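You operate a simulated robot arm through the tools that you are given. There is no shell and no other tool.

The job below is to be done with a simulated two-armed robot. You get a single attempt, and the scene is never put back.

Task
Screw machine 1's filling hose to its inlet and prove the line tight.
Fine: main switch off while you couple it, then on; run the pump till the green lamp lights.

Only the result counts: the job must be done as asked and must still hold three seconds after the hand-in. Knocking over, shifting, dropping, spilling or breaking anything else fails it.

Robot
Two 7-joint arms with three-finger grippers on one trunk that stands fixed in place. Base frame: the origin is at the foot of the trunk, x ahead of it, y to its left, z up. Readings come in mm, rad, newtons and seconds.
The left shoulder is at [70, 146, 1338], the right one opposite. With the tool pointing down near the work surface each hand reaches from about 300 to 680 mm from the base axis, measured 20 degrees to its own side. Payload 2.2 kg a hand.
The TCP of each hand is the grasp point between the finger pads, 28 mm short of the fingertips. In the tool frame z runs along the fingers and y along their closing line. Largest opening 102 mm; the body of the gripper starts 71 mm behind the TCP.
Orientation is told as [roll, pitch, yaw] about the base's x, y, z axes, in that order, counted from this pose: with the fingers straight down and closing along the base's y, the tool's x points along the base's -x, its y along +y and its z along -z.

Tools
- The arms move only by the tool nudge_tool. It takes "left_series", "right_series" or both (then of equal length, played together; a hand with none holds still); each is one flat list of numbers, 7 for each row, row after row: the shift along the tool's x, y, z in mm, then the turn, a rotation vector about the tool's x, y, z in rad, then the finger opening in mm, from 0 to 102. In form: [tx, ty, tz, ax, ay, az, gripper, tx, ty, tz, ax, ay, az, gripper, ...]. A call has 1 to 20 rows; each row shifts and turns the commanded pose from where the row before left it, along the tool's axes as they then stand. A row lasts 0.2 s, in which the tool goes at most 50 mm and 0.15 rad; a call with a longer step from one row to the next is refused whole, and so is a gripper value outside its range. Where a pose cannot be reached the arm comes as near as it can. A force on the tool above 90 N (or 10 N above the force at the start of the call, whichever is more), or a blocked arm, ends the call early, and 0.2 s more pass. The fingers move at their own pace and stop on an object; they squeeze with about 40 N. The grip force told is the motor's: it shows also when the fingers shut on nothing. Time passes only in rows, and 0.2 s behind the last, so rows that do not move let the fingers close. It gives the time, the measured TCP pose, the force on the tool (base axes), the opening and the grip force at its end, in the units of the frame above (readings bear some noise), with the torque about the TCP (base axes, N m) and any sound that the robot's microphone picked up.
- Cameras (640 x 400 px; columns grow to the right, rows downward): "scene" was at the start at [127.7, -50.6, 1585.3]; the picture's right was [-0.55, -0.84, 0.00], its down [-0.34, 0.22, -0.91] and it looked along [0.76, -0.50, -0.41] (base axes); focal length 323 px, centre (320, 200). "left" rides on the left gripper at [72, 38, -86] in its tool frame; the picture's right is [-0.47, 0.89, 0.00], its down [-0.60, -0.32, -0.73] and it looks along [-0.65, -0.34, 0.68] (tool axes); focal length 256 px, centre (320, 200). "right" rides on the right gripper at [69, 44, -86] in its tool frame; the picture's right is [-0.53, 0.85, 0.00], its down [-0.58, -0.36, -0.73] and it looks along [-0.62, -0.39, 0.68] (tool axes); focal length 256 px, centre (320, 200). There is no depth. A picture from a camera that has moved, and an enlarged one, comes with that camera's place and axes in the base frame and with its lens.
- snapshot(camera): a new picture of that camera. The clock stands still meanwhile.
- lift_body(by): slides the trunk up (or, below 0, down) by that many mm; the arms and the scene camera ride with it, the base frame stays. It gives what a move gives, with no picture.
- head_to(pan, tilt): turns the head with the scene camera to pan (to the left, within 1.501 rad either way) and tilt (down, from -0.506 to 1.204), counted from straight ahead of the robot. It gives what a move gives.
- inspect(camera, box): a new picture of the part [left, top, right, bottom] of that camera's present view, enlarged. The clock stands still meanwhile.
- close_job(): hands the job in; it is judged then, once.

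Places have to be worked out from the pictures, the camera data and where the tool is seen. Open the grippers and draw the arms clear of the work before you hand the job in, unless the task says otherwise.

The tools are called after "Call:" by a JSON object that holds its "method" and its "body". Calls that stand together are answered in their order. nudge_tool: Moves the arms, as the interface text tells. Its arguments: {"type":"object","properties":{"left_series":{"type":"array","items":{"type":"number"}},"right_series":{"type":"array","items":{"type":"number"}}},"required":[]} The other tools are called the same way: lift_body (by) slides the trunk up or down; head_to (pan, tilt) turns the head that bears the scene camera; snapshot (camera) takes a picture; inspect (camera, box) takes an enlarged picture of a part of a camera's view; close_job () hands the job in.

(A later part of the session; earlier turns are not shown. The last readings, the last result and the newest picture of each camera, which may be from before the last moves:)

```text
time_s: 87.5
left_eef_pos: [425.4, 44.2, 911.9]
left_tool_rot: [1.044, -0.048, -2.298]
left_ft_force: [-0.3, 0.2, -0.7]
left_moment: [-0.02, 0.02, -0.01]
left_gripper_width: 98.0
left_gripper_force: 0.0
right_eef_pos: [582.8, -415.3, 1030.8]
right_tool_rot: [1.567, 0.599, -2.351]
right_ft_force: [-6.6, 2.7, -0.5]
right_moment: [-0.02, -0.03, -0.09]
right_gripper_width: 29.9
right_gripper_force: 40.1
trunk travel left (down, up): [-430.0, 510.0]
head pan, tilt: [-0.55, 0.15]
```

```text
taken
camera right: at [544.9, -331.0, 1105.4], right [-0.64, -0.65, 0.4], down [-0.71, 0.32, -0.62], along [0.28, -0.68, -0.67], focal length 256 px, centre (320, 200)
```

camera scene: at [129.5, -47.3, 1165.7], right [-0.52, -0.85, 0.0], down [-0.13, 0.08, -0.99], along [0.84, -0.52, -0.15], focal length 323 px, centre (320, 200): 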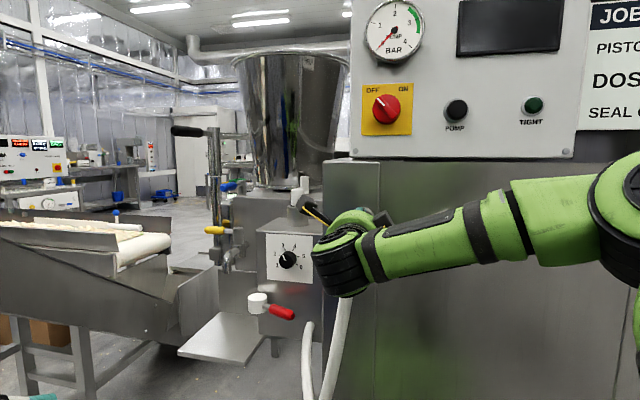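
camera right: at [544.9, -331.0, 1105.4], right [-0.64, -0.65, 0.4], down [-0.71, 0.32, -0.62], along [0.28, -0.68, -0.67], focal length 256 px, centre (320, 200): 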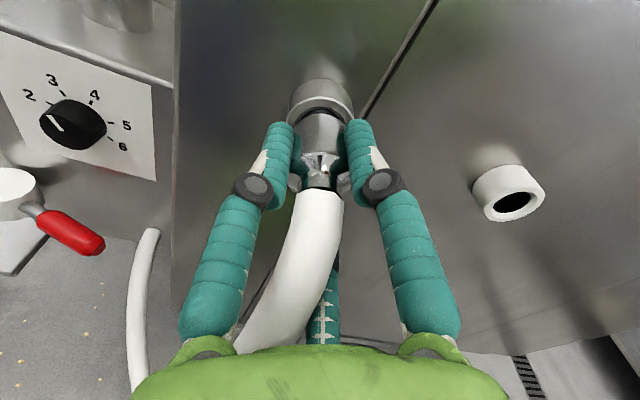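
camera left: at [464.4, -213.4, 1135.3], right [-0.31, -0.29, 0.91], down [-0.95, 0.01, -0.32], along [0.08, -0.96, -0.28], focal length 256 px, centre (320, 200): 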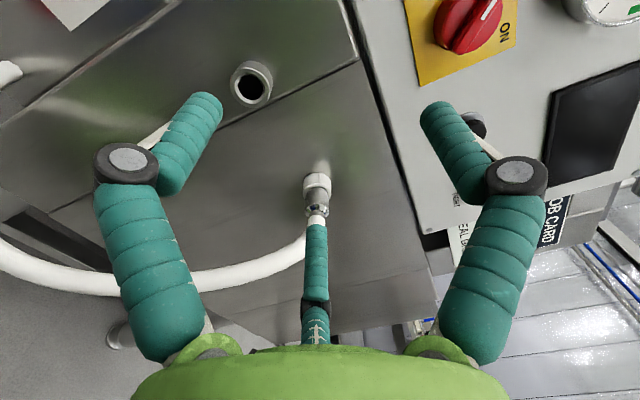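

Turned 0.6 rad with low loads. I zoom in to see whether the collar is drawing into the inlet.

Call:
{"method": "inspect", "body": {"camera": "right", "box": [270, 70, 370, 160]}}

```text
4.44 times, centred on (320, 115) of right
camera zoom: at [544.9, -331.0, 1105.4], right [-0.64, -0.65, 0.4], down [-0.71, 0.32, -0.62], along [0.28, -0.68, -0.67], focal length 1138 px, centre (320, 578)
```

zoom: 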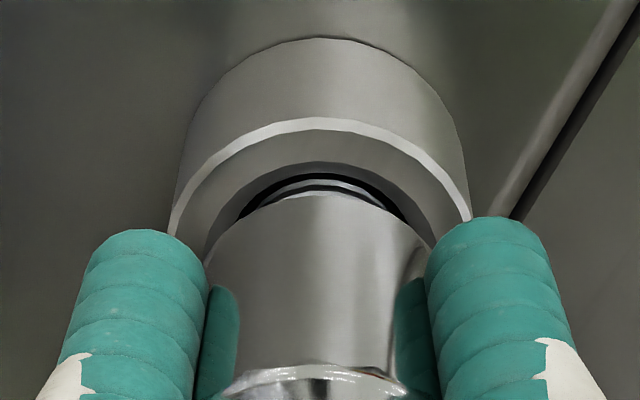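

Two thread ridges still show, so only the start of the thread is in. I keep turning to about 0.95 rad total with a slight forward feed.

Call:
{"method": "nudge_tool", "body": {"right_series": [0, 0, 0.4, 0, 0, 0.1, 20, 0, 0, 0.4, 0, 0, 0.1, 20, 0, 0, 0.4, 0, 0, 0.1, 20, 0, 0, 0.3, 0, 0, 0.1, 20]}}

Call:
{"method": "inspect", "body": {"camera": "right", "box": [270, 70, 370, 160]}}

Call:
{"method": "snapshot", "body": {"camera": "right"}}

```text
time_s: 88.5
left_eef_pos: [425.8, 45.2, 912.5]
left_tool_rot: [1.046, -0.049, -2.296]
left_ft_force: [-0.2, 0.2, -0.6]
left_moment: [-0.02, 0.02, -0.02]
left_gripper_width: 97.9
left_gripper_force: 0.1
right_eef_pos: [584.1, -414.4, 1029.2]
right_tool_rot: [1.567, 1.0, -2.352]
right_ft_force: [-11.1, 6.5, -7.7]
right_moment: [-0.02, -0.02, -0.12]
right_gripper_width: 30.2
right_gripper_force: 39.4
trunk travel left (down, up): [-430.0, 510.0]
head pan, tilt: [-0.55, 0.15]
```

```text
4.44 times, centred on (320, 115) of right
camera zoom: at [522.9, -354.0, 1112.1], right [-0.7, -0.71, 0.01], down [-0.53, 0.51, -0.68], along [0.48, -0.48, -0.73], focal length 1138 px, centre (320, 578)
```

zoom: 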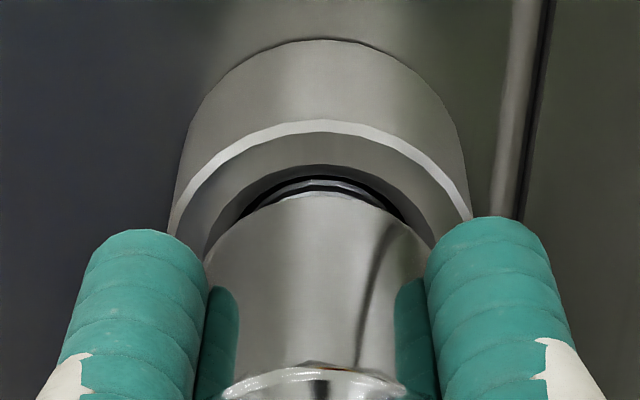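

```text
taken
camera right: at [522.9, -354.0, 1112.1], right [-0.7, -0.71, 0.01], down [-0.53, 0.51, -0.68], along [0.48, -0.48, -0.73], focal length 256 px, centre (320, 200)
```

right: 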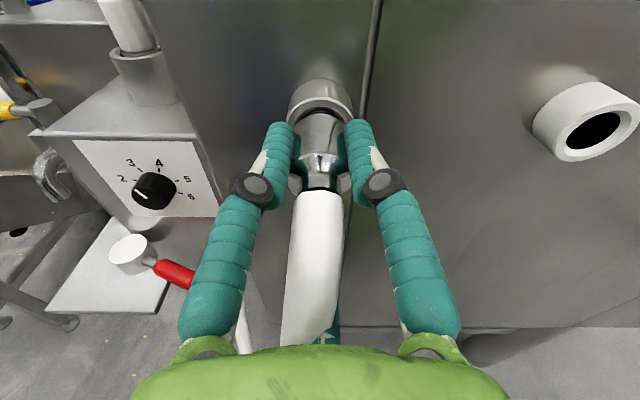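

The hand is at 1.0 rad of turn, but axial advance is not obvious. Before ever releasing, I test engagement with a gentle pull-back.

Call:
{"method": "nudge_tool", "body": {"right_series": [0, 0, -2, 0, 0, 0, 20, 0, 0, -2, 0, 0, 0, 20, 0, 0, -1, 0, 0, 0, 20]}}

```text
time_s: 89.3
left_eef_pos: [427.6, 43.2, 910.4]
left_tool_rot: [1.043, -0.049, -2.296]
left_ft_force: [-0.6, -0.7, 0.0]
left_moment: [-0.04, 0.01, -0.01]
left_gripper_width: 98.0
left_gripper_force: 0.0
right_eef_pos: [582.5, -413.5, 1029.5]
right_tool_rot: [1.571, 0.999, -2.348]
right_ft_force: [8.0, -4.8, 0.3]
right_moment: [0.03, 0.05, -0.01]
right_gripper_width: 29.9
right_gripper_force: 39.9
trunk travel left (down, up): [-430.0, 510.0]
head pan, tilt: [-0.55, 0.15]
```

It resists a 9 N pull without moving, so the thread has caught. I pull a little harder to be sure before releasing.

Call:
{"method": "nudge_tool", "body": {"right_series": [0, 0, -2, 0, 0, 0, 20, 0, 0, -1.5, 0, 0, 0, 20]}}

Call:
{"method": "inspect", "body": {"camera": "right", "box": [270, 70, 370, 160]}}

```text
time_s: 89.9
left_eef_pos: [429.2, 42.6, 910.8]
left_tool_rot: [1.038, -0.047, -2.297]
left_ft_force: [-0.8, -0.1, -0.2]
left_moment: [-0.02, 0.01, -0.01]
left_gripper_width: 98.2
left_gripper_force: 0.1
right_eef_pos: [581.4, -412.9, 1030.1]
right_tool_rot: [1.572, 0.999, -2.347]
right_ft_force: [25.8, -17.4, 11.8]
right_moment: [-0.18, -0.15, 0.07]
right_gripper_width: 29.6
right_gripper_force: 40.0
trunk travel left (down, up): [-430.0, 510.0]
head pan, tilt: [-0.55, 0.15]
```

```text
4.44 times, centred on (320, 115) of right
camera zoom: at [521.1, -352.0, 1111.5], right [-0.7, -0.71, 0.01], down [-0.52, 0.51, -0.68], along [0.48, -0.48, -0.73], focal length 1138 px, centre (320, 578)
```

zoom: 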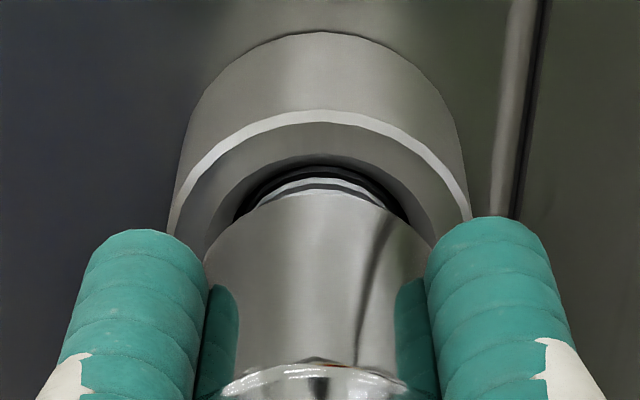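

It holds against 30 N, so the thread is engaged. I return to neutral axial load and then gently open the fingers, watching that the coupling stays put.

Call:
{"method": "nudge_tool", "body": {"right_series": [0, 0, 2.8, 0, 0, 0, 20, 0, 0, 2.8, 0, 0, 0, 20, 0, 0, 0, 0, 0, 0, 20]}}

Call:
{"method": "nudge_tool", "body": {"right_series": [0, 0, 0, 0, 0, 0, 33, 0, 0, 0, 0, 0, 0, 38]}}

Call:
{"method": "inspect", "body": {"camera": "right", "box": [250, 60, 390, 200]}}

```text
time_s: 90.7
left_eef_pos: [426.2, 44.8, 911.8]
left_tool_rot: [1.044, -0.05, -2.295]
left_ft_force: [0.7, -0.6, -0.2]
left_moment: [0.0, 0.0, 0.0]
left_gripper_width: 98.1
left_gripper_force: 0.0
right_eef_pos: [582.3, -413.0, 1029.5]
right_tool_rot: [1.57, 0.996, -2.349]
right_ft_force: [5.1, -4.4, 7.5]
right_moment: [-0.27, -0.22, -0.32]
right_gripper_width: 29.8
right_gripper_force: 40.1
trunk travel left (down, up): [-430.0, 510.0]
head pan, tilt: [-0.55, 0.15]
```

```text
time_s: 91.3
left_eef_pos: [426.3, 45.0, 911.0]
left_tool_rot: [1.045, -0.048, -2.296]
left_ft_force: [0.3, 0.4, 0.0]
left_moment: [-0.02, 0.01, -0.03]
left_gripper_width: 98.0
left_gripper_force: 0.0
right_eef_pos: [581.7, -412.8, 1029.3]
right_tool_rot: [1.568, 0.999, -2.352]
right_ft_force: [-1.4, 0.5, 0.1]
right_moment: [-0.02, 0.01, 0.02]
right_gripper_width: 38.1
right_gripper_force: 0.0
trunk travel left (down, up): [-430.0, 510.0]
head pan, tilt: [-0.55, 0.15]
```

```text
2.86 times, centred on (320, 130) of right
camera zoom: at [521.5, -352.4, 1111.6], right [-0.7, -0.71, 0.01], down [-0.53, 0.51, -0.68], along [0.48, -0.48, -0.73], focal length 731 px, centre (320, 400)
```

zoom: 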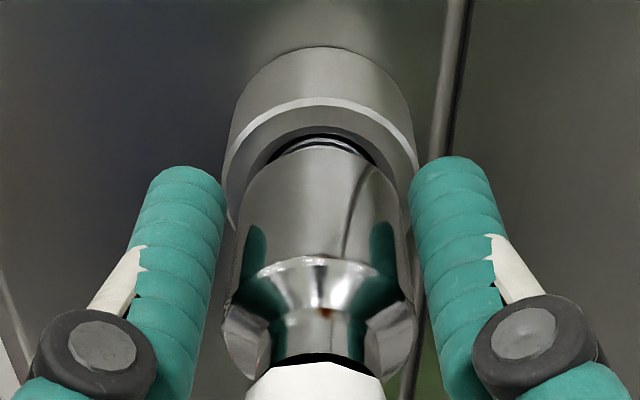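

The coupling stays in place on its own. Now a ratchet cycle in one call: open, turn back 1.15 rad, regrip, turn clockwise 1.15 rad.

Call:
{"method": "nudge_tool", "body": {"right_series": [0, 0, 0, 0, 0, 0, 46, 0, 0, 0, 0, 0, -0.144, 46, 0, 0, 0, 0, 0, -0.144, 46, 0, 0, 0, 0, 0, -0.144, 46, 0, 0, 0, 0, 0, -0.144, 46, 0, 0, 0, 0, 0, -0.144, 46, 0, 0, 0, 0, 0, -0.144, 46, 0, 0, 0, 0, 0, -0.144, 46, 0, 0, 0, 0, 0, -0.144, 46, 0, 0, 0, 0, 0, 0, 34, 0, 0, 0, 0, 0, 0, 26, 0, 0, 0, 0, 0, 0, 20]}}

Call:
{"method": "snapshot", "body": {"camera": "right"}}

```text
time_s: 93.9
left_eef_pos: [426.3, 44.1, 911.2]
left_tool_rot: [1.044, -0.049, -2.297]
left_ft_force: [-0.4, 0.2, 0.4]
left_moment: [0.01, -0.01, -0.02]
left_gripper_width: 98.0
left_gripper_force: 0.2
right_eef_pos: [583.4, -414.0, 1030.9]
right_tool_rot: [1.57, -0.154, -2.35]
right_ft_force: [-1.2, 0.9, -0.7]
right_moment: [0.01, 0.07, -0.02]
right_gripper_width: 29.9
right_gripper_force: 40.4
trunk travel left (down, up): [-430.0, 510.0]
head pan, tilt: [-0.55, 0.15]
```

```text
taken
camera right: at [573.7, -299.7, 1062.8], right [-0.28, -0.28, 0.92], down [-0.96, 0.07, -0.27], along [0.01, -0.96, -0.29], focal length 256 px, centre (320, 200)
```

right: 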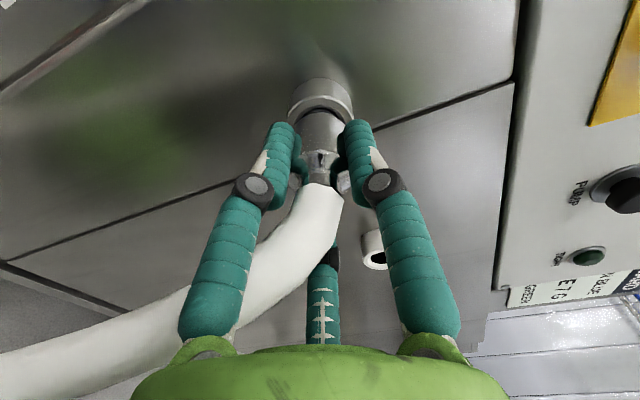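

Regripped with practically no load – well centred. I turn clockwise 1.15 rad.

Call:
{"method": "nudge_tool", "body": {"right_series": [0, 0, 0, 0, 0, 0.144, 20, 0, 0, 0, 0, 0, 0.144, 20, 0, 0, 0, 0, 0, 0.144, 20, 0, 0, 0, 0, 0, 0.144, 20, 0, 0, 0, 0, 0, 0.144, 20, 0, 0, 0, 0, 0, 0.144, 20, 0, 0, 0, 0, 0, 0.144, 20, 0, 0, 0, 0, 0, 0.144, 20]}}

Call:
{"method": "inspect", "body": {"camera": "right", "box": [250, 60, 390, 200]}}

```text
time_s: 95.7
left_eef_pos: [427.1, 43.5, 911.5]
left_tool_rot: [1.044, -0.048, -2.297]
left_ft_force: [-0.1, -0.6, 0.6]
left_moment: [-0.04, 0.01, 0.04]
left_gripper_width: 98.2
left_gripper_force: 0.1
right_eef_pos: [583.7, -414.8, 1031.2]
right_tool_rot: [1.569, 1.002, -2.351]
right_ft_force: [-0.3, -0.7, -1.7]
right_moment: [-0.21, -0.2, -0.17]
right_gripper_width: 29.6
right_gripper_force: 40.6
trunk travel left (down, up): [-430.0, 510.0]
head pan, tilt: [-0.55, 0.15]
```

```text
2.86 times, centred on (320, 130) of right
camera zoom: at [522.1, -353.5, 1112.0], right [-0.7, -0.71, 0.01], down [-0.52, 0.51, -0.68], along [0.48, -0.48, -0.73], focal length 731 px, centre (320, 400)
```

zoom: 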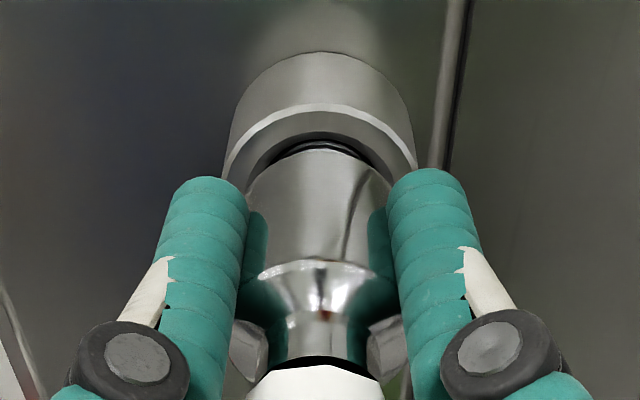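

The collar has drawn in visibly. I run full ratchet cycles: open, back 1.15 rad, regrip, clockwise 1.15 rad.

Call:
{"method": "nudge_tool", "body": {"right_series": [0, 0, 0, 0, 0, 0, 46, 0, 0, 0, 0, 0, -0.144, 46, 0, 0, 0, 0, 0, -0.144, 46, 0, 0, 0, 0, 0, -0.144, 46, 0, 0, 0, 0, 0, -0.144, 46, 0, 0, 0, 0, 0, -0.144, 46, 0, 0, 0, 0, 0, -0.144, 46, 0, 0, 0, 0, 0, -0.144, 46, 0, 0, 0, 0, 0, -0.144, 46, 0, 0, 0, 0, 0, 0, 34, 0, 0, 0, 0, 0, 0, 26, 0, 0, 0, 0, 0, 0, 20, 0, 0, 0, 0, 0, 0.144, 20, 0, 0, 0, 0, 0, 0.144, 20, 0, 0, 0, 0, 0, 0.144, 20, 0, 0, 0, 0, 0, 0.144, 20, 0, 0, 0, 0, 0, 0.144, 20, 0, 0, 0, 0, 0, 0.144, 20, 0, 0, 0, 0, 0, 0.144, 20, 0, 0, 0, 0, 0, 0.144, 20]}}

Call:
{"method": "inspect", "body": {"camera": "right", "box": [250, 60, 390, 200]}}

```text
time_s: 99.9
left_eef_pos: [427.0, 44.4, 912.6]
left_tool_rot: [1.042, -0.049, -2.297]
left_ft_force: [-0.2, -0.5, -0.1]
left_moment: [0.0, 0.01, -0.01]
left_gripper_width: 97.9
left_gripper_force: 0.2
right_eef_pos: [583.3, -413.4, 1030.5]
right_tool_rot: [1.57, 1.002, -2.349]
right_ft_force: [5.6, -2.5, 3.3]
right_moment: [-0.32, -0.29, -0.12]
right_gripper_width: 30.0
right_gripper_force: 40.0
trunk travel left (down, up): [-430.0, 510.0]
head pan, tilt: [-0.55, 0.15]
```

```text
2.86 times, centred on (320, 130) of right
camera zoom: at [522.0, -353.4, 1111.9], right [-0.7, -0.71, 0.01], down [-0.52, 0.51, -0.68], along [0.48, -0.48, -0.73], focal length 731 px, centre (320, 400)
```

zoom: 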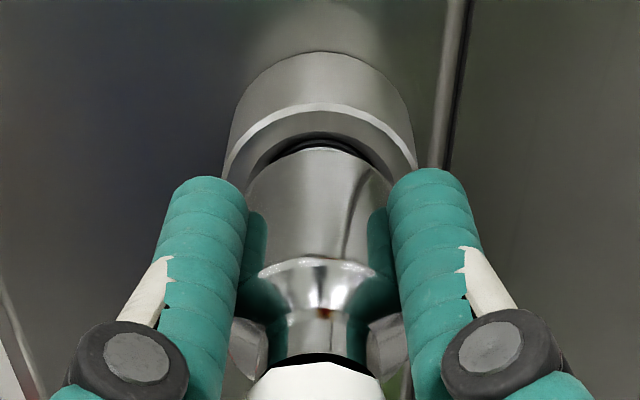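

The thread keeps drawing in (small inward pull). I repeat the cycle with a 1.5 mm forward feed while open.

Call:
{"method": "nudge_tool", "body": {"right_series": [0, 0, 1.5, 0, 0, 0, 46, 0, 0, 0, 0, 0, -0.144, 46, 0, 0, 0, 0, 0, -0.144, 46, 0, 0, 0, 0, 0, -0.144, 46, 0, 0, 0, 0, 0, -0.144, 46, 0, 0, 0, 0, 0, -0.144, 46, 0, 0, 0, 0, 0, -0.144, 46, 0, 0, 0, 0, 0, -0.144, 46, 0, 0, 0, 0, 0, -0.144, 46, 0, 0, 0, 0, 0, 0, 34, 0, 0, 0, 0, 0, 0, 26, 0, 0, 0, 0, 0, 0, 20, 0, 0, 0, 0, 0, 0.144, 20, 0, 0, 0, 0, 0, 0.144, 20, 0, 0, 0, 0, 0, 0.144, 20, 0, 0, 0, 0, 0, 0.144, 20, 0, 0, 0, 0, 0, 0.144, 20, 0, 0, 0, 0, 0, 0.144, 20, 0, 0, 0, 0, 0, 0.144, 20, 0, 0, 0, 0, 0, 0.144, 20]}}

Call:
{"method": "inspect", "body": {"camera": "right", "box": [250, 60, 390, 200]}}

```text
time_s: 104.1
left_eef_pos: [426.7, 43.9, 912.0]
left_tool_rot: [1.043, -0.049, -2.298]
left_ft_force: [-0.6, 0.1, 0.4]
left_moment: [0.0, 0.01, -0.01]
left_gripper_width: 98.1
left_gripper_force: 0.0
right_eef_pos: [584.9, -415.7, 1028.5]
right_tool_rot: [1.568, 1.001, -2.351]
right_ft_force: [1.6, -0.6, -1.5]
right_moment: [-0.25, -0.3, -0.17]
right_gripper_width: 30.4
right_gripper_force: 39.4
trunk travel left (down, up): [-430.0, 510.0]
head pan, tilt: [-0.55, 0.15]
```

```text
2.86 times, centred on (320, 130) of right
camera zoom: at [523.0, -354.4, 1112.0], right [-0.7, -0.71, 0.01], down [-0.52, 0.51, -0.68], along [0.48, -0.48, -0.73], focal length 731 px, centre (320, 400)
```

zoom: 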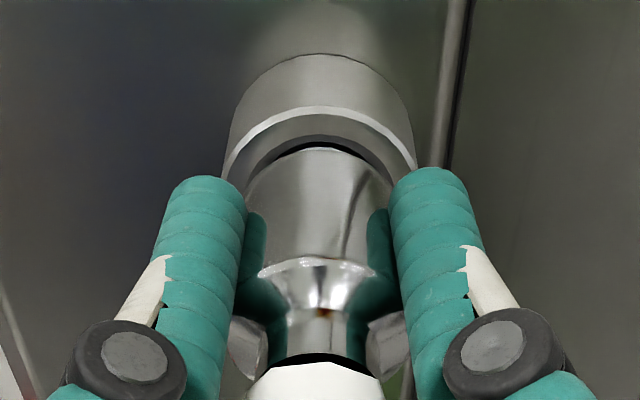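

Still progressing smoothly. I continue with the next cycle.

Call:
{"method": "nudge_tool", "body": {"right_series": [0, 0, 1.2, 0, 0, 0, 46, 0, 0, 0, 0, 0, -0.144, 46, 0, 0, 0, 0, 0, -0.144, 46, 0, 0, 0, 0, 0, -0.144, 46, 0, 0, 0, 0, 0, -0.144, 46, 0, 0, 0, 0, 0, -0.144, 46, 0, 0, 0, 0, 0, -0.144, 46, 0, 0, 0, 0, 0, -0.144, 46, 0, 0, 0, 0, 0, -0.144, 46, 0, 0, 0, 0, 0, 0, 34, 0, 0, 0, 0, 0, 0, 26, 0, 0, 0, 0, 0, 0, 20, 0, 0, 0, 0, 0, 0.144, 20, 0, 0, 0, 0, 0, 0.144, 20, 0, 0, 0, 0, 0, 0.144, 20, 0, 0, 0, 0, 0, 0.144, 20, 0, 0, 0, 0, 0, 0.144, 20, 0, 0, 0, 0, 0, 0.144, 20, 0, 0, 0, 0, 0, 0.144, 20, 0, 0, 0, 0, 0, 0.144, 20]}}

Call:
{"method": "inspect", "body": {"camera": "right", "box": [250, 60, 390, 200]}}

```text
time_s: 108.3
left_eef_pos: [426.7, 45.0, 911.2]
left_tool_rot: [1.042, -0.048, -2.295]
left_ft_force: [0.8, -0.4, -0.1]
left_moment: [-0.02, 0.0, 0.0]
left_gripper_width: 98.1
left_gripper_force: 0.0
right_eef_pos: [585.8, -416.7, 1030.3]
right_tool_rot: [1.57, 0.999, -2.349]
right_ft_force: [4.2, -1.9, -1.0]
right_moment: [-0.25, -0.25, -0.01]
right_gripper_width: 30.5
right_gripper_force: 40.1
trunk travel left (down, up): [-430.0, 510.0]
head pan, tilt: [-0.55, 0.15]
```

```text
2.86 times, centred on (320, 130) of right
camera zoom: at [523.9, -355.2, 1111.9], right [-0.7, -0.71, 0.01], down [-0.52, 0.51, -0.68], along [0.48, -0.48, -0.73], focal length 731 px, centre (320, 400)
```

zoom: 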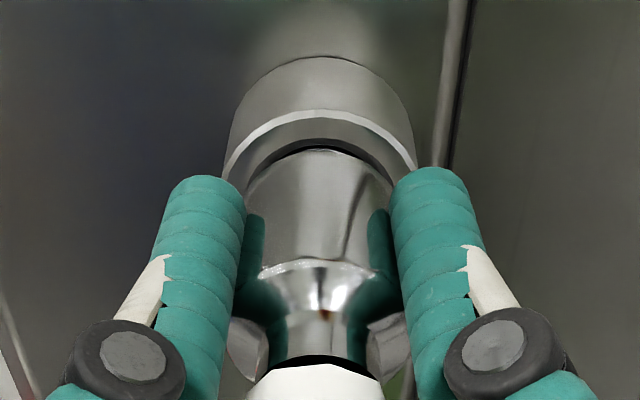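

About 5 mm of gap remains and each cycle closes ~0.8 mm. I continue cycling.

Call:
{"method": "nudge_tool", "body": {"right_series": [0, 0, 1.2, 0, 0, 0, 46, 0, 0, 0, 0, 0, -0.149, 46, 0, 0, 0, 0, 0, -0.149, 46, 0, 0, 0, 0, 0, -0.149, 46, 0, 0, 0, 0, 0, -0.149, 46, 0, 0, 0, 0, 0, -0.149, 46, 0, 0, 0, 0, 0, -0.149, 46, 0, 0, 0, 0, 0, -0.149, 46, 0, 0, 0, 0, 0, -0.149, 46, 0, 0, 0, 0, 0, 0, 34, 0, 0, 0, 0, 0, 0, 26, 0, 0, 0, 0, 0, 0, 20, 0, 0, 0, 0, 0, 0.149, 20, 0, 0, 0, 0, 0, 0.149, 20, 0, 0, 0, 0, 0, 0.149, 20, 0, 0, 0, 0, 0, 0.149, 20, 0, 0, 0, 0, 0, 0.149, 20, 0, 0, 0, 0, 0, 0.149, 20, 0, 0, 0, 0, 0, 0.149, 20, 0, 0, 0, 0, 0, 0.149, 20]}}

Call:
{"method": "inspect", "body": {"camera": "right", "box": [250, 60, 390, 200]}}

```text
time_s: 112.5
left_eef_pos: [426.8, 44.1, 912.1]
left_tool_rot: [1.044, -0.049, -2.296]
left_ft_force: [-0.1, -0.1, -0.3]
left_moment: [-0.03, -0.01, 0.02]
left_gripper_width: 97.9
left_gripper_force: 0.1
right_eef_pos: [586.0, -416.4, 1030.1]
right_tool_rot: [1.569, 1.002, -2.352]
right_ft_force: [0.7, -2.5, -0.4]
right_moment: [-0.22, -0.24, -0.19]
right_gripper_width: 29.3
right_gripper_force: 40.0
trunk travel left (down, up): [-430.0, 510.0]
head pan, tilt: [-0.55, 0.15]
```

```text
2.86 times, centred on (320, 130) of right
camera zoom: at [525.0, -356.1, 1112.1], right [-0.7, -0.71, 0.01], down [-0.52, 0.51, -0.68], along [0.48, -0.48, -0.73], focal length 731 px, centre (320, 400)
```

zoom: 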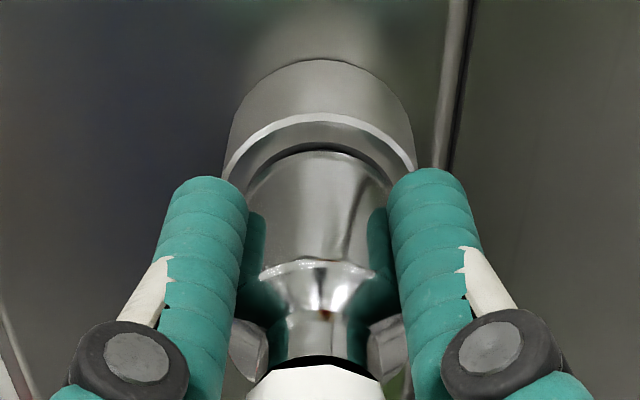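

The gap keeps shrinking with low loads. Next cycle.

Call:
{"method": "nudge_tool", "body": {"right_series": [0, 0, 1.0, 0, 0, 0, 46, 0, 0, 0, 0, 0, -0.149, 46, 0, 0, 0, 0, 0, -0.149, 46, 0, 0, 0, 0, 0, -0.149, 46, 0, 0, 0, 0, 0, -0.149, 46, 0, 0, 0, 0, 0, -0.149, 46, 0, 0, 0, 0, 0, -0.149, 46, 0, 0, 0, 0, 0, -0.149, 46, 0, 0, 0, 0, 0, -0.149, 46, 0, 0, 0, 0, 0, 0, 34, 0, 0, 0, 0, 0, 0, 26, 0, 0, 0, 0, 0, 0, 20, 0, 0, 0, 0, 0, 0.149, 20, 0, 0, 0, 0, 0, 0.149, 20, 0, 0, 0, 0, 0, 0.149, 20, 0, 0, 0, 0, 0, 0.149, 20, 0, 0, 0, 0, 0, 0.149, 20, 0, 0, 0, 0, 0, 0.149, 20, 0, 0, 0, 0, 0, 0.149, 20, 0, 0, 0, 0, 0, 0.149, 20]}}

Call:
{"method": "nudge_tool", "body": {"right_series": [0, 0, 1.0, 0, 0, 0, 46, 0, 0, 0, 0, 0, -0.149, 46, 0, 0, 0, 0, 0, -0.149, 46, 0, 0, 0, 0, 0, -0.149, 46, 0, 0, 0, 0, 0, -0.149, 46, 0, 0, 0, 0, 0, -0.149, 46, 0, 0, 0, 0, 0, -0.149, 46, 0, 0, 0, 0, 0, -0.149, 46, 0, 0, 0, 0, 0, -0.149, 46, 0, 0, 0, 0, 0, 0, 34, 0, 0, 0, 0, 0, 0, 26, 0, 0, 0, 0, 0, 0, 20, 0, 0, 0, 0, 0, 0.149, 20, 0, 0, 0, 0, 0, 0.149, 20, 0, 0, 0, 0, 0, 0.149, 20, 0, 0, 0, 0, 0, 0.149, 20, 0, 0, 0, 0, 0, 0.149, 20, 0, 0, 0, 0, 0, 0.149, 20, 0, 0, 0, 0, 0, 0.149, 20, 0, 0, 0, 0, 0, 0.149, 20]}}

Call:
{"method": "inspect", "body": {"camera": "right", "box": [250, 60, 390, 200]}}

```text
time_s: 116.7
left_eef_pos: [426.2, 44.2, 912.1]
left_tool_rot: [1.045, -0.051, -2.295]
left_ft_force: [-0.2, -0.2, 1.4]
left_moment: [-0.02, 0.04, 0.01]
left_gripper_width: 98.1
left_gripper_force: 0.1
right_eef_pos: [586.1, -416.7, 1030.1]
right_tool_rot: [1.57, 1.001, -2.347]
right_ft_force: [4.7, -1.3, 0.8]
right_moment: [-0.27, -0.27, -0.1]
right_gripper_width: 29.5
right_gripper_force: 40.3
trunk travel left (down, up): [-430.0, 510.0]
head pan, tilt: [-0.55, 0.15]
```

```text
time_s: 120.9
left_eef_pos: [426.1, 43.3, 911.4]
left_tool_rot: [1.042, -0.05, -2.298]
left_ft_force: [-0.6, 0.5, 0.0]
left_moment: [-0.01, 0.02, 0.02]
left_gripper_width: 97.9
left_gripper_force: 0.2
right_eef_pos: [586.7, -417.5, 1030.1]
right_tool_rot: [1.567, 1.0, -2.352]
right_ft_force: [-5.5, 4.7, -7.6]
right_moment: [-0.15, 0.25, -0.13]
right_gripper_width: 30.4
right_gripper_force: 39.8
trunk travel left (down, up): [-430.0, 510.0]
head pan, tilt: [-0.55, 0.15]
```

```text
2.86 times, centred on (320, 130) of right
camera zoom: at [525.6, -356.7, 1112.1], right [-0.7, -0.71, 0.01], down [-0.53, 0.51, -0.68], along [0.48, -0.48, -0.73], focal length 731 px, centre (320, 400)
```

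zoom: 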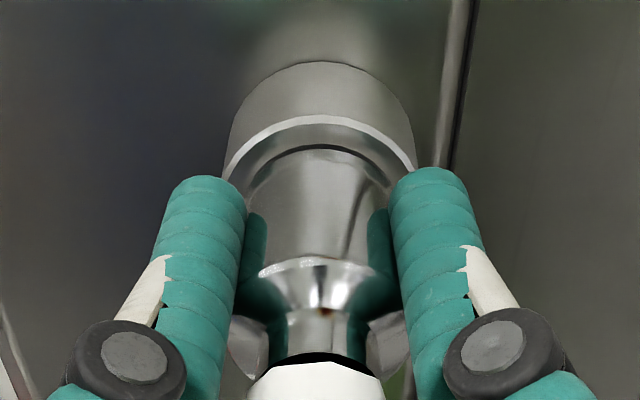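

A resisting torque of ~0.28 N·m appeared about the axis – it's starting to seat. I zoom in to check the gap.

Call:
{"method": "inspect", "body": {"camera": "right", "box": [275, 80, 365, 140]}}

```text
6.67 times, centred on (320, 110) of right
camera zoom: at [525.6, -356.7, 1112.1], right [-0.7, -0.71, 0.01], down [-0.53, 0.51, -0.68], along [0.48, -0.48, -0.73], focal length 1707 px, centre (320, 800)
```

zoom: 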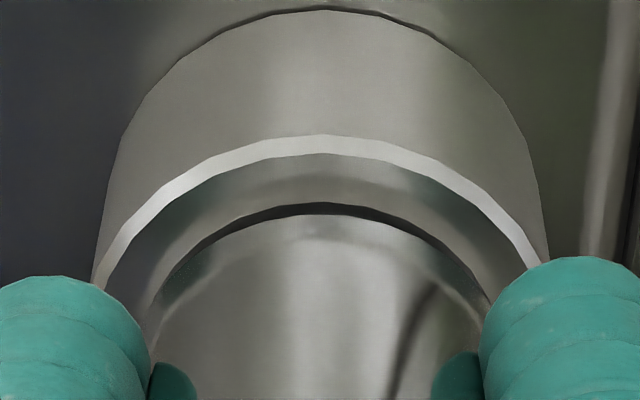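

The collar is nearly seated in the rim. I regrip and turn in smaller pieces, watching the torque.

Call:
{"method": "nudge_tool", "body": {"right_series": [0, 0, 0, 0, 0, 0, 46, 0, 0, 0, 0, 0, -0.149, 46, 0, 0, 0, 0, 0, -0.149, 46, 0, 0, 0, 0, 0, -0.149, 46, 0, 0, 0, 0, 0, -0.149, 46, 0, 0, 0, 0, 0, -0.149, 46, 0, 0, 0, 0, 0, -0.149, 46, 0, 0, 0, 0, 0, -0.149, 46, 0, 0, 0, 0, 0, -0.149, 46, 0, 0, 0, 0, 0, 0, 34, 0, 0, 0, 0, 0, 0, 26, 0, 0, 0, 0, 0, 0, 10]}}

Call:
{"method": "nudge_tool", "body": {"right_series": [0, 0, 0, 0, 0, 0.149, 10, 0, 0, 0, 0, 0, 0.149, 10, 0, 0, 0, 0, 0, 0.149, 10]}}

Call:
{"method": "nudge_tool", "body": {"right_series": [0, 0, 0, 0, 0, 0.149, 10, 0, 0, 0, 0, 0, 0.149, 10, 0, 0, 0, 0, 0, 0.149, 10]}}

Call:
{"method": "inspect", "body": {"camera": "right", "box": [250, 60, 390, 200]}}

```text
time_s: 123.5
left_eef_pos: [425.5, 44.4, 911.2]
left_tool_rot: [1.045, -0.049, -2.296]
left_ft_force: [0.1, 0.5, -0.3]
left_moment: [0.01, -0.03, 0.01]
left_gripper_width: 98.0
left_gripper_force: 0.1
right_eef_pos: [587.2, -418.5, 1029.3]
right_tool_rot: [1.57, -0.196, -2.35]
right_ft_force: [-0.2, -0.9, -0.4]
right_moment: [-0.13, 0.17, -0.12]
right_gripper_width: 29.9
right_gripper_force: 40.3
trunk travel left (down, up): [-430.0, 510.0]
head pan, tilt: [-0.55, 0.15]
```

```text
time_s: 124.3
left_eef_pos: [427.0, 44.2, 911.7]
left_tool_rot: [1.041, -0.049, -2.298]
left_ft_force: [-0.6, 0.1, -0.6]
left_moment: [0.04, -0.01, -0.01]
left_gripper_width: 98.2
left_gripper_force: 0.1
right_eef_pos: [587.7, -419.2, 1029.9]
right_tool_rot: [1.57, 0.255, -2.35]
right_ft_force: [3.4, 0.6, -1.7]
right_moment: [-0.49, -0.02, -0.02]
right_gripper_width: 30.1
right_gripper_force: 40.0
trunk travel left (down, up): [-430.0, 510.0]
head pan, tilt: [-0.55, 0.15]
```

```text
time_s: 125.1
left_eef_pos: [426.8, 44.4, 911.3]
left_tool_rot: [1.041, -0.051, -2.297]
left_ft_force: [0.3, 0.4, 0.1]
left_moment: [0.01, -0.01, -0.02]
left_gripper_width: 98.2
left_gripper_force: 0.1
right_eef_pos: [587.7, -418.6, 1030.2]
right_tool_rot: [1.57, 0.703, -2.351]
right_ft_force: [2.7, -1.0, -0.5]
right_moment: [-0.52, 0.09, 0.03]
right_gripper_width: 30.0
right_gripper_force: 40.0
trunk travel left (down, up): [-430.0, 510.0]
head pan, tilt: [-0.55, 0.15]
```

```text
2.86 times, centred on (320, 130) of right
camera zoom: at [543.6, -340.8, 1108.2], right [-0.67, -0.68, 0.3], down [-0.67, 0.37, -0.65], along [0.33, -0.64, -0.7], focal length 731 px, centre (320, 400)
```

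zoom: 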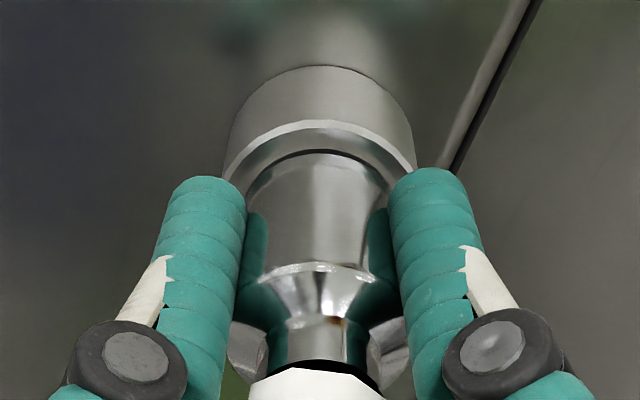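

Torque is rising (0.21→0.34→0.43 N·m) as it tightens. I continue the stroke.

Call:
{"method": "nudge_tool", "body": {"right_series": [0, 0, 0, 0, 0, 0.149, 10, 0, 0, 0, 0, 0, 0.149, 10]}}

Call:
{"method": "nudge_tool", "body": {"right_series": [0, 0, 0.5, 0, 0, 0, 46, 0, 0, 0, 0, 0, -0.149, 46, 0, 0, 0, 0, 0, -0.149, 46, 0, 0, 0, 0, 0, -0.149, 46, 0, 0, 0, 0, 0, -0.149, 46, 0, 0, 0, 0, 0, -0.149, 46, 0, 0, 0, 0, 0, -0.149, 46, 0, 0, 0, 0, 0, -0.149, 46, 0, 0, 0, 0, 0, -0.149, 46, 0, 0, 0, 0, 0, 0, 34, 0, 0, 0, 0, 0, 0, 26, 0, 0, 0, 0, 0, 0, 10]}}

Call:
{"method": "nudge_tool", "body": {"right_series": [0, 0, 0, 0, 0, 0.149, 10, 0, 0, 0, 0, 0, 0.149, 10, 0, 0, 0, 0, 0, 0.149, 10]}}

Call:
{"method": "nudge_tool", "body": {"right_series": [0, 0, 0, 0, 0, 0.149, 10, 0, 0, 0, 0, 0, 0.149, 10, 0, 0, 0, 0, 0, 0.149, 10]}}

Call:
{"method": "inspect", "body": {"camera": "right", "box": [250, 60, 390, 200]}}

```text
time_s: 125.7
left_eef_pos: [427.9, 44.8, 911.4]
left_tool_rot: [1.042, -0.05, -2.297]
left_ft_force: [-0.8, -0.1, 0.0]
left_moment: [-0.02, -0.02, 0.03]
left_gripper_width: 97.9
left_gripper_force: 0.1
right_eef_pos: [587.2, -418.9, 1029.1]
right_tool_rot: [1.569, 1.001, -2.35]
right_ft_force: [6.6, -1.8, -0.5]
right_moment: [-0.51, 0.07, -0.05]
right_gripper_width: 30.1
right_gripper_force: 39.3
trunk travel left (down, up): [-430.0, 510.0]
head pan, tilt: [-0.55, 0.15]
```

```text
time_s: 128.3
left_eef_pos: [427.2, 43.9, 912.0]
left_tool_rot: [1.044, -0.049, -2.298]
left_ft_force: [-0.1, -0.4, -0.5]
left_moment: [-0.02, 0.02, 0.0]
left_gripper_width: 98.0
left_gripper_force: 0.1
right_eef_pos: [587.8, -418.5, 1029.7]
right_tool_rot: [1.569, -0.195, -2.349]
right_ft_force: [-0.7, 2.5, -2.8]
right_moment: [0.0, 0.12, -0.03]
right_gripper_width: 29.4
right_gripper_force: 40.3
trunk travel left (down, up): [-430.0, 510.0]
head pan, tilt: [-0.55, 0.15]
```

```text
time_s: 129.1
left_eef_pos: [426.2, 43.9, 911.8]
left_tool_rot: [1.044, -0.049, -2.298]
left_ft_force: [0.4, -0.3, 0.9]
left_moment: [-0.01, -0.03, 0.03]
left_gripper_width: 98.0
left_gripper_force: 0.1
right_eef_pos: [588.4, -418.5, 1028.3]
right_tool_rot: [1.572, 0.252, -2.35]
right_ft_force: [-2.7, 1.5, -1.9]
right_moment: [-0.43, 0.23, -0.06]
right_gripper_width: 30.0
right_gripper_force: 39.7
trunk travel left (down, up): [-430.0, 510.0]
head pan, tilt: [-0.55, 0.15]
```

```text
time_s: 129.9
left_eef_pos: [425.8, 44.9, 911.4]
left_tool_rot: [1.045, -0.048, -2.296]
left_ft_force: [0.4, 0.7, -0.5]
left_moment: [0.0, -0.02, 0.02]
left_gripper_width: 98.0
left_gripper_force: 0.2
right_eef_pos: [589.0, -419.8, 1030.1]
right_tool_rot: [1.571, 0.701, -2.349]
right_ft_force: [0.0, 1.3, -2.0]
right_moment: [-0.52, 0.25, -0.1]
right_gripper_width: 30.7
right_gripper_force: 40.2
trunk travel left (down, up): [-430.0, 510.0]
head pan, tilt: [-0.55, 0.15]
```

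```text
2.86 times, centred on (320, 130) of right
camera zoom: at [543.2, -340.5, 1108.1], right [-0.67, -0.68, 0.3], down [-0.66, 0.37, -0.65], along [0.33, -0.64, -0.7], focal length 731 px, centre (320, 400)
```

zoom: 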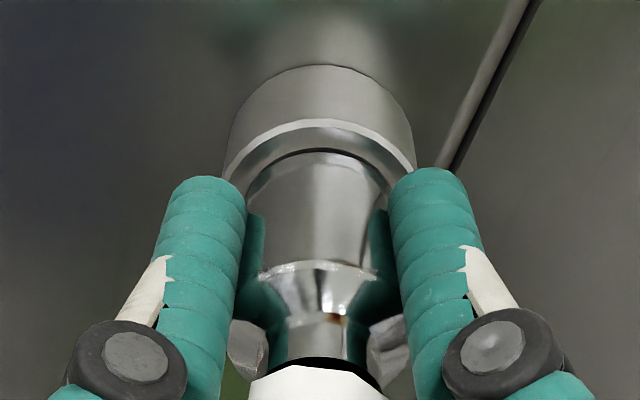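

Torque rose to 0.55 N·m and the shoulder is within ~1 mm of the rim. I finish this stroke, regrip and turn in fine steps to distinguish tightening from slipping.

Call:
{"method": "nudge_tool", "body": {"right_series": [0, 0, 0, 0, 0, 0.149, 10, 0, 0, 0, 0, 0, 0.149, 10]}}

Call:
{"method": "nudge_tool", "body": {"right_series": [0, 0, 0, 0, 0, 0, 46, 0, 0, 0, 0, 0, -0.149, 46, 0, 0, 0, 0, 0, -0.149, 46, 0, 0, 0, 0, 0, -0.149, 46, 0, 0, 0, 0, 0, -0.149, 46, 0, 0, 0, 0, 0, -0.149, 46, 0, 0, 0, 0, 0, -0.149, 46, 0, 0, 0, 0, 0, -0.149, 46, 0, 0, 0, 0, 0, -0.149, 46, 0, 0, 0, 0, 0, 0, 34, 0, 0, 0, 0, 0, 0, 26, 0, 0, 0, 0, 0, 0, 0]}}

Call:
{"method": "nudge_tool", "body": {"right_series": [0, 0, 0, 0, 0, 0.1, 0]}}

Call:
{"method": "nudge_tool", "body": {"right_series": [0, 0, 0, 0, 0, 0.1, 0]}}

Call:
{"method": "nudge_tool", "body": {"right_series": [0, 0, 0, 0, 0, 0.1, 0]}}

Call:
{"method": "nudge_tool", "body": {"right_series": [0, 0, 0, 0, 0, 0.149, 0, 0, 0, 0, 0, 0, 0.149, 0]}}

Call:
{"method": "nudge_tool", "body": {"right_series": [0, 0, 0, 0, 0, 0.149, 0, 0, 0, 0, 0, 0, 0.149, 0]}}

```text
time_s: 130.5
left_eef_pos: [426.8, 44.4, 912.0]
left_tool_rot: [1.044, -0.049, -2.296]
left_ft_force: [0.2, 0.6, 0.2]
left_moment: [-0.01, -0.02, 0.01]
left_gripper_width: 98.1
left_gripper_force: 0.0
right_eef_pos: [586.9, -418.7, 1029.0]
right_tool_rot: [1.572, 1.001, -2.348]
right_ft_force: [2.2, -0.3, 0.0]
right_moment: [-0.46, 0.32, -0.1]
right_gripper_width: 30.6
right_gripper_force: 40.0
trunk travel left (down, up): [-430.0, 510.0]
head pan, tilt: [-0.55, 0.15]
```

```text
time_s: 133.1
left_eef_pos: [425.6, 44.7, 910.0]
left_tool_rot: [1.043, -0.047, -2.297]
left_ft_force: [0.3, 0.2, 0.4]
left_moment: [-0.03, -0.01, -0.02]
left_gripper_width: 98.0
left_gripper_force: 0.0
right_eef_pos: [589.0, -418.8, 1029.3]
right_tool_rot: [1.571, -0.196, -2.349]
right_ft_force: [0.9, 0.5, 0.2]
right_moment: [-0.1, 0.13, 0.03]
right_gripper_width: 30.0
right_gripper_force: 40.5
trunk travel left (down, up): [-430.0, 510.0]
head pan, tilt: [-0.55, 0.15]
```

```text
time_s: 133.5
left_eef_pos: [426.0, 44.2, 912.9]
left_tool_rot: [1.043, -0.049, -2.296]
left_ft_force: [-0.3, -0.3, -0.5]
left_moment: [0.0, 0.0, -0.01]
left_gripper_width: 98.0
left_gripper_force: 0.1
right_eef_pos: [588.0, -419.8, 1029.8]
right_tool_rot: [1.572, -0.094, -2.35]
right_ft_force: [0.1, -0.8, 0.3]
right_moment: [-0.48, 0.25, 0.05]
right_gripper_width: 29.7
right_gripper_force: 39.9
trunk travel left (down, up): [-430.0, 510.0]
head pan, tilt: [-0.55, 0.15]
```

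```text
time_s: 133.9
left_eef_pos: [426.1, 44.6, 910.7]
left_tool_rot: [1.043, -0.049, -2.297]
left_ft_force: [-0.3, -0.2, 0.0]
left_moment: [-0.02, 0.01, -0.02]
left_gripper_width: 97.8
left_gripper_force: 0.1
right_eef_pos: [589.0, -418.4, 1029.3]
right_tool_rot: [1.571, 0.007, -2.351]
right_ft_force: [0.7, -1.3, 1.3]
right_moment: [-0.44, 0.33, -0.02]
right_gripper_width: 29.6
right_gripper_force: 40.0
trunk travel left (down, up): [-430.0, 510.0]
head pan, tilt: [-0.55, 0.15]
```

```text
time_s: 134.3
left_eef_pos: [427.1, 44.4, 912.8]
left_tool_rot: [1.044, -0.047, -2.297]
left_ft_force: [0.4, 0.0, -0.2]
left_moment: [0.01, 0.0, 0.01]
left_gripper_width: 98.2
left_gripper_force: 0.0
right_eef_pos: [587.7, -419.0, 1030.0]
right_tool_rot: [1.572, 0.107, -2.351]
right_ft_force: [1.3, -3.0, 2.5]
right_moment: [-0.32, 0.08, -0.03]
right_gripper_width: 29.9
right_gripper_force: 39.5
trunk travel left (down, up): [-430.0, 510.0]
head pan, tilt: [-0.55, 0.15]
```

```text
time_s: 134.9
left_eef_pos: [426.7, 43.7, 911.5]
left_tool_rot: [1.043, -0.049, -2.296]
left_ft_force: [0.2, 0.2, 0.2]
left_moment: [-0.01, 0.02, 0.03]
left_gripper_width: 98.1
left_gripper_force: 0.0
right_eef_pos: [587.8, -418.6, 1029.8]
right_tool_rot: [1.574, 0.405, -2.351]
right_ft_force: [4.6, -4.1, 4.1]
right_moment: [-0.23, 0.08, -0.08]
right_gripper_width: 29.8
right_gripper_force: 40.0
trunk travel left (down, up): [-430.0, 510.0]
head pan, tilt: [-0.55, 0.15]
```

```text
time_s: 135.5
left_eef_pos: [426.9, 44.1, 911.2]
left_tool_rot: [1.045, -0.049, -2.297]
left_ft_force: [1.0, 0.0, -0.2]
left_moment: [-0.04, -0.02, -0.05]
left_gripper_width: 98.0
left_gripper_force: 0.0
right_eef_pos: [586.5, -417.9, 1030.1]
right_tool_rot: [1.57, 0.701, -2.35]
right_ft_force: [1.4, -2.2, 2.8]
right_moment: [-0.54, 0.22, -0.16]
right_gripper_width: 30.0
right_gripper_force: 40.0
trunk travel left (down, up): [-430.0, 510.0]
head pan, tilt: [-0.55, 0.15]
```

The torque climbs to ~0.55 and then drops and climbs again – stick-slip of the fingers on a seated collar. I compare the collar's position with the earlier picture at the same hand angle.

Call:
{"method": "inspect", "body": {"camera": "right", "box": [250, 60, 390, 200]}}

Call:
{"method": "inspect", "body": {"camera": "right", "box": [275, 80, 365, 140]}}

```text
2.86 times, centred on (320, 130) of right
camera zoom: at [542.9, -340.3, 1108.2], right [-0.67, -0.68, 0.3], down [-0.66, 0.37, -0.65], along [0.33, -0.63, -0.7], focal length 731 px, centre (320, 400)
```

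zoom: 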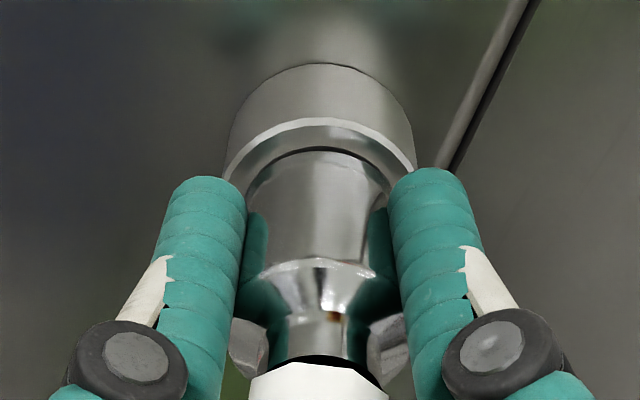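

```text
6.67 times, centred on (320, 110) of right
camera zoom: at [542.9, -340.3, 1108.2], right [-0.67, -0.68, 0.3], down [-0.66, 0.37, -0.65], along [0.33, -0.63, -0.7], focal length 1707 px, centre (320, 800)
```

zoom: 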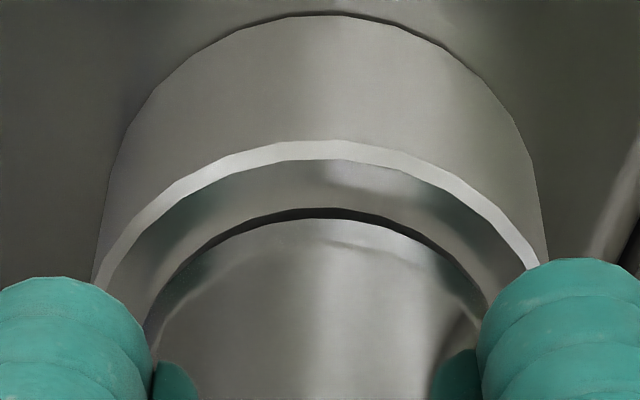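

The collar-to-rim spacing has not changed since the torque began to rise, so it is seated on its cone and tightened to the grip limit. I give the last bit of turn, then open, turn back to the gap-down angle and lift the hand off.

Call:
{"method": "nudge_tool", "body": {"right_series": [0, 0, 0, 0, 0, 0.1, 0, 0, 0, 0, 0, 0, 0.1, 0, 0, 0, 0, 0, 0, 0.1, 0]}}

Call:
{"method": "nudge_tool", "body": {"right_series": [0, 0, 0, 0, 0, 0, 46, 0, 0, 0, 0, 0, -0.149, 46, 0, 0, 0, 0, 0, -0.149, 46, 0, 0, 0, 0, 0, -0.149, 46, 0, 0, 0, 0, 0, -0.149, 46, 0, 0, 0, 0, 0, -0.149, 46, 0, 0, 0, 0, 0, -0.149, 46, 0, 0, 0, 0, 0, -0.149, 46, 0, 0, 0, 0, 0, -0.149, 46, 0, 0, 0, 0, 0, 0, 34, 0, 0, 0, 0, 0, 0, 20, 0, 0, 0, 0, 0, 0, 0, 0, 0, 0, 0, 0, 0.1, 0, 0, 0, 0, 0, 0, 0.1, 0]}}

Call:
{"method": "nudge_tool", "body": {"right_series": [0, 0, 0, 0, 0, 0.06, 0, 0, 0, 0, 0, 0, 0.06, 0]}}

```text
time_s: 136.3
left_eef_pos: [426.0, 44.9, 911.2]
left_tool_rot: [1.044, -0.047, -2.297]
left_ft_force: [-0.2, 0.2, -0.1]
left_moment: [0.0, -0.02, 0.01]
left_gripper_width: 98.0
left_gripper_force: 0.2
right_eef_pos: [588.2, -417.8, 1030.3]
right_tool_rot: [1.568, 1.001, -2.353]
right_ft_force: [-1.8, -0.2, -3.0]
right_moment: [-0.18, 0.19, -0.13]
right_gripper_width: 29.6
right_gripper_force: 39.6
trunk travel left (down, up): [-430.0, 510.0]
head pan, tilt: [-0.55, 0.15]
```

```text
time_s: 139.3
left_eef_pos: [425.7, 44.1, 911.8]
left_tool_rot: [1.043, -0.048, -2.297]
left_ft_force: [0.8, 0.2, 0.1]
left_moment: [0.04, 0.01, 0.01]
left_gripper_width: 98.3
left_gripper_force: 0.1
right_eef_pos: [588.0, -419.7, 1031.0]
right_tool_rot: [1.569, 0.008, -2.35]
right_ft_force: [2.4, 2.0, -2.1]
right_moment: [-0.25, 0.28, -0.03]
right_gripper_width: 29.6
right_gripper_force: 40.4
trunk travel left (down, up): [-430.0, 510.0]
head pan, tilt: [-0.55, 0.15]
```

```text
time_s: 139.9
left_eef_pos: [428.1, 45.1, 911.1]
left_tool_rot: [1.043, -0.049, -2.298]
left_ft_force: [0.2, -0.8, 0.3]
left_moment: [-0.02, 0.01, -0.02]
left_gripper_width: 98.0
left_gripper_force: 0.0
right_eef_pos: [587.3, -418.9, 1030.6]
right_tool_rot: [1.569, 0.129, -2.35]
right_ft_force: [1.7, 2.0, -2.6]
right_moment: [-0.31, 0.32, -0.02]
right_gripper_width: 29.7
right_gripper_force: 40.4
trunk travel left (down, up): [-430.0, 510.0]
head pan, tilt: [-0.55, 0.15]
```

It is as tight as the grip can make it. I open the fingers, turn to the gap-down angle and lift straight up off the hose.

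Call:
{"method": "nudge_tool", "body": {"right_series": [0, 0, 0, 0, 0, 0, 50, 0, 0, 0, 0, 0, -0.129, 80, 0, 0, 0, 0, 0, 0, 102, 0, 0, 0, 0, 0, 0, 102, 0, 25, 0, 0, 0, 0, 102, 0, 25, 0, 0, 0, 0, 102, 0, 25, 0, 0, 0, 0, 102, 0, 20, 0, 0, 0, 0, 102]}}

Call:
{"method": "snapshot", "body": {"camera": "right"}}

Call:
{"method": "snapshot", "body": {"camera": "scene"}}

```text
time_s: 141.7
left_eef_pos: [426.4, 44.1, 910.9]
left_tool_rot: [1.044, -0.049, -2.298]
left_ft_force: [0.4, 1.1, -0.6]
left_moment: [-0.04, 0.02, -0.01]
left_gripper_width: 98.1
left_gripper_force: 0.1
right_eef_pos: [586.3, -420.5, 1128.1]
right_tool_rot: [1.571, -0.002, -2.348]
right_ft_force: [-0.5, 0.3, 0.1]
right_moment: [0.01, 0.0, -0.01]
right_gripper_width: 101.9
right_gripper_force: 0.0
trunk travel left (down, up): [-430.0, 510.0]
head pan, tilt: [-0.55, 0.15]
```

```text
taken
camera right: at [572.4, -310.3, 1171.3], right [-0.38, -0.38, 0.85], down [-0.93, 0.1, -0.36], along [0.05, -0.92, -0.39], focal length 256 px, centre (320, 200)
```

right: 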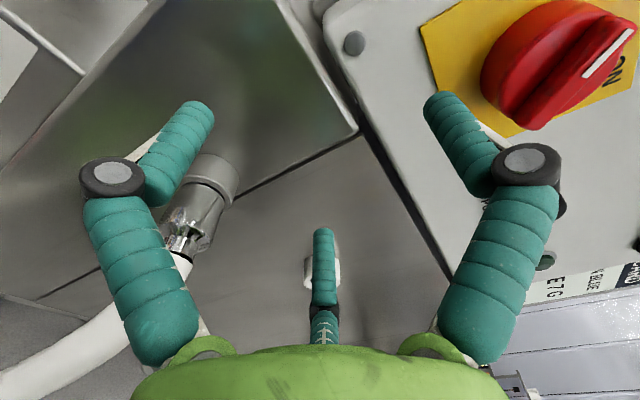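

```text
taken
camera scene: at [129.0, -48.6, 1165.8], right [-0.52, -0.85, 0.0], down [-0.13, 0.08, -0.99], along [0.84, -0.52, -0.15], focal length 323 px, centre (320, 200)
```

scene: 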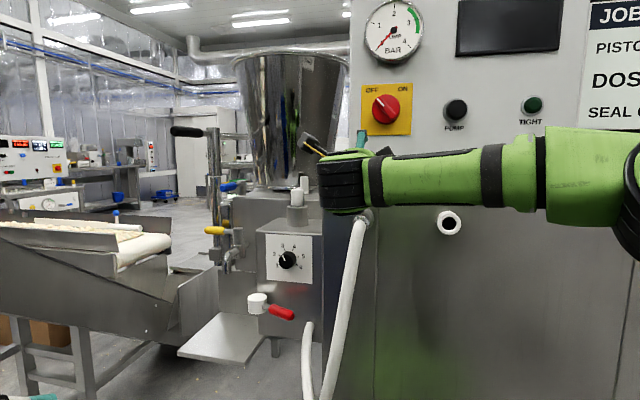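

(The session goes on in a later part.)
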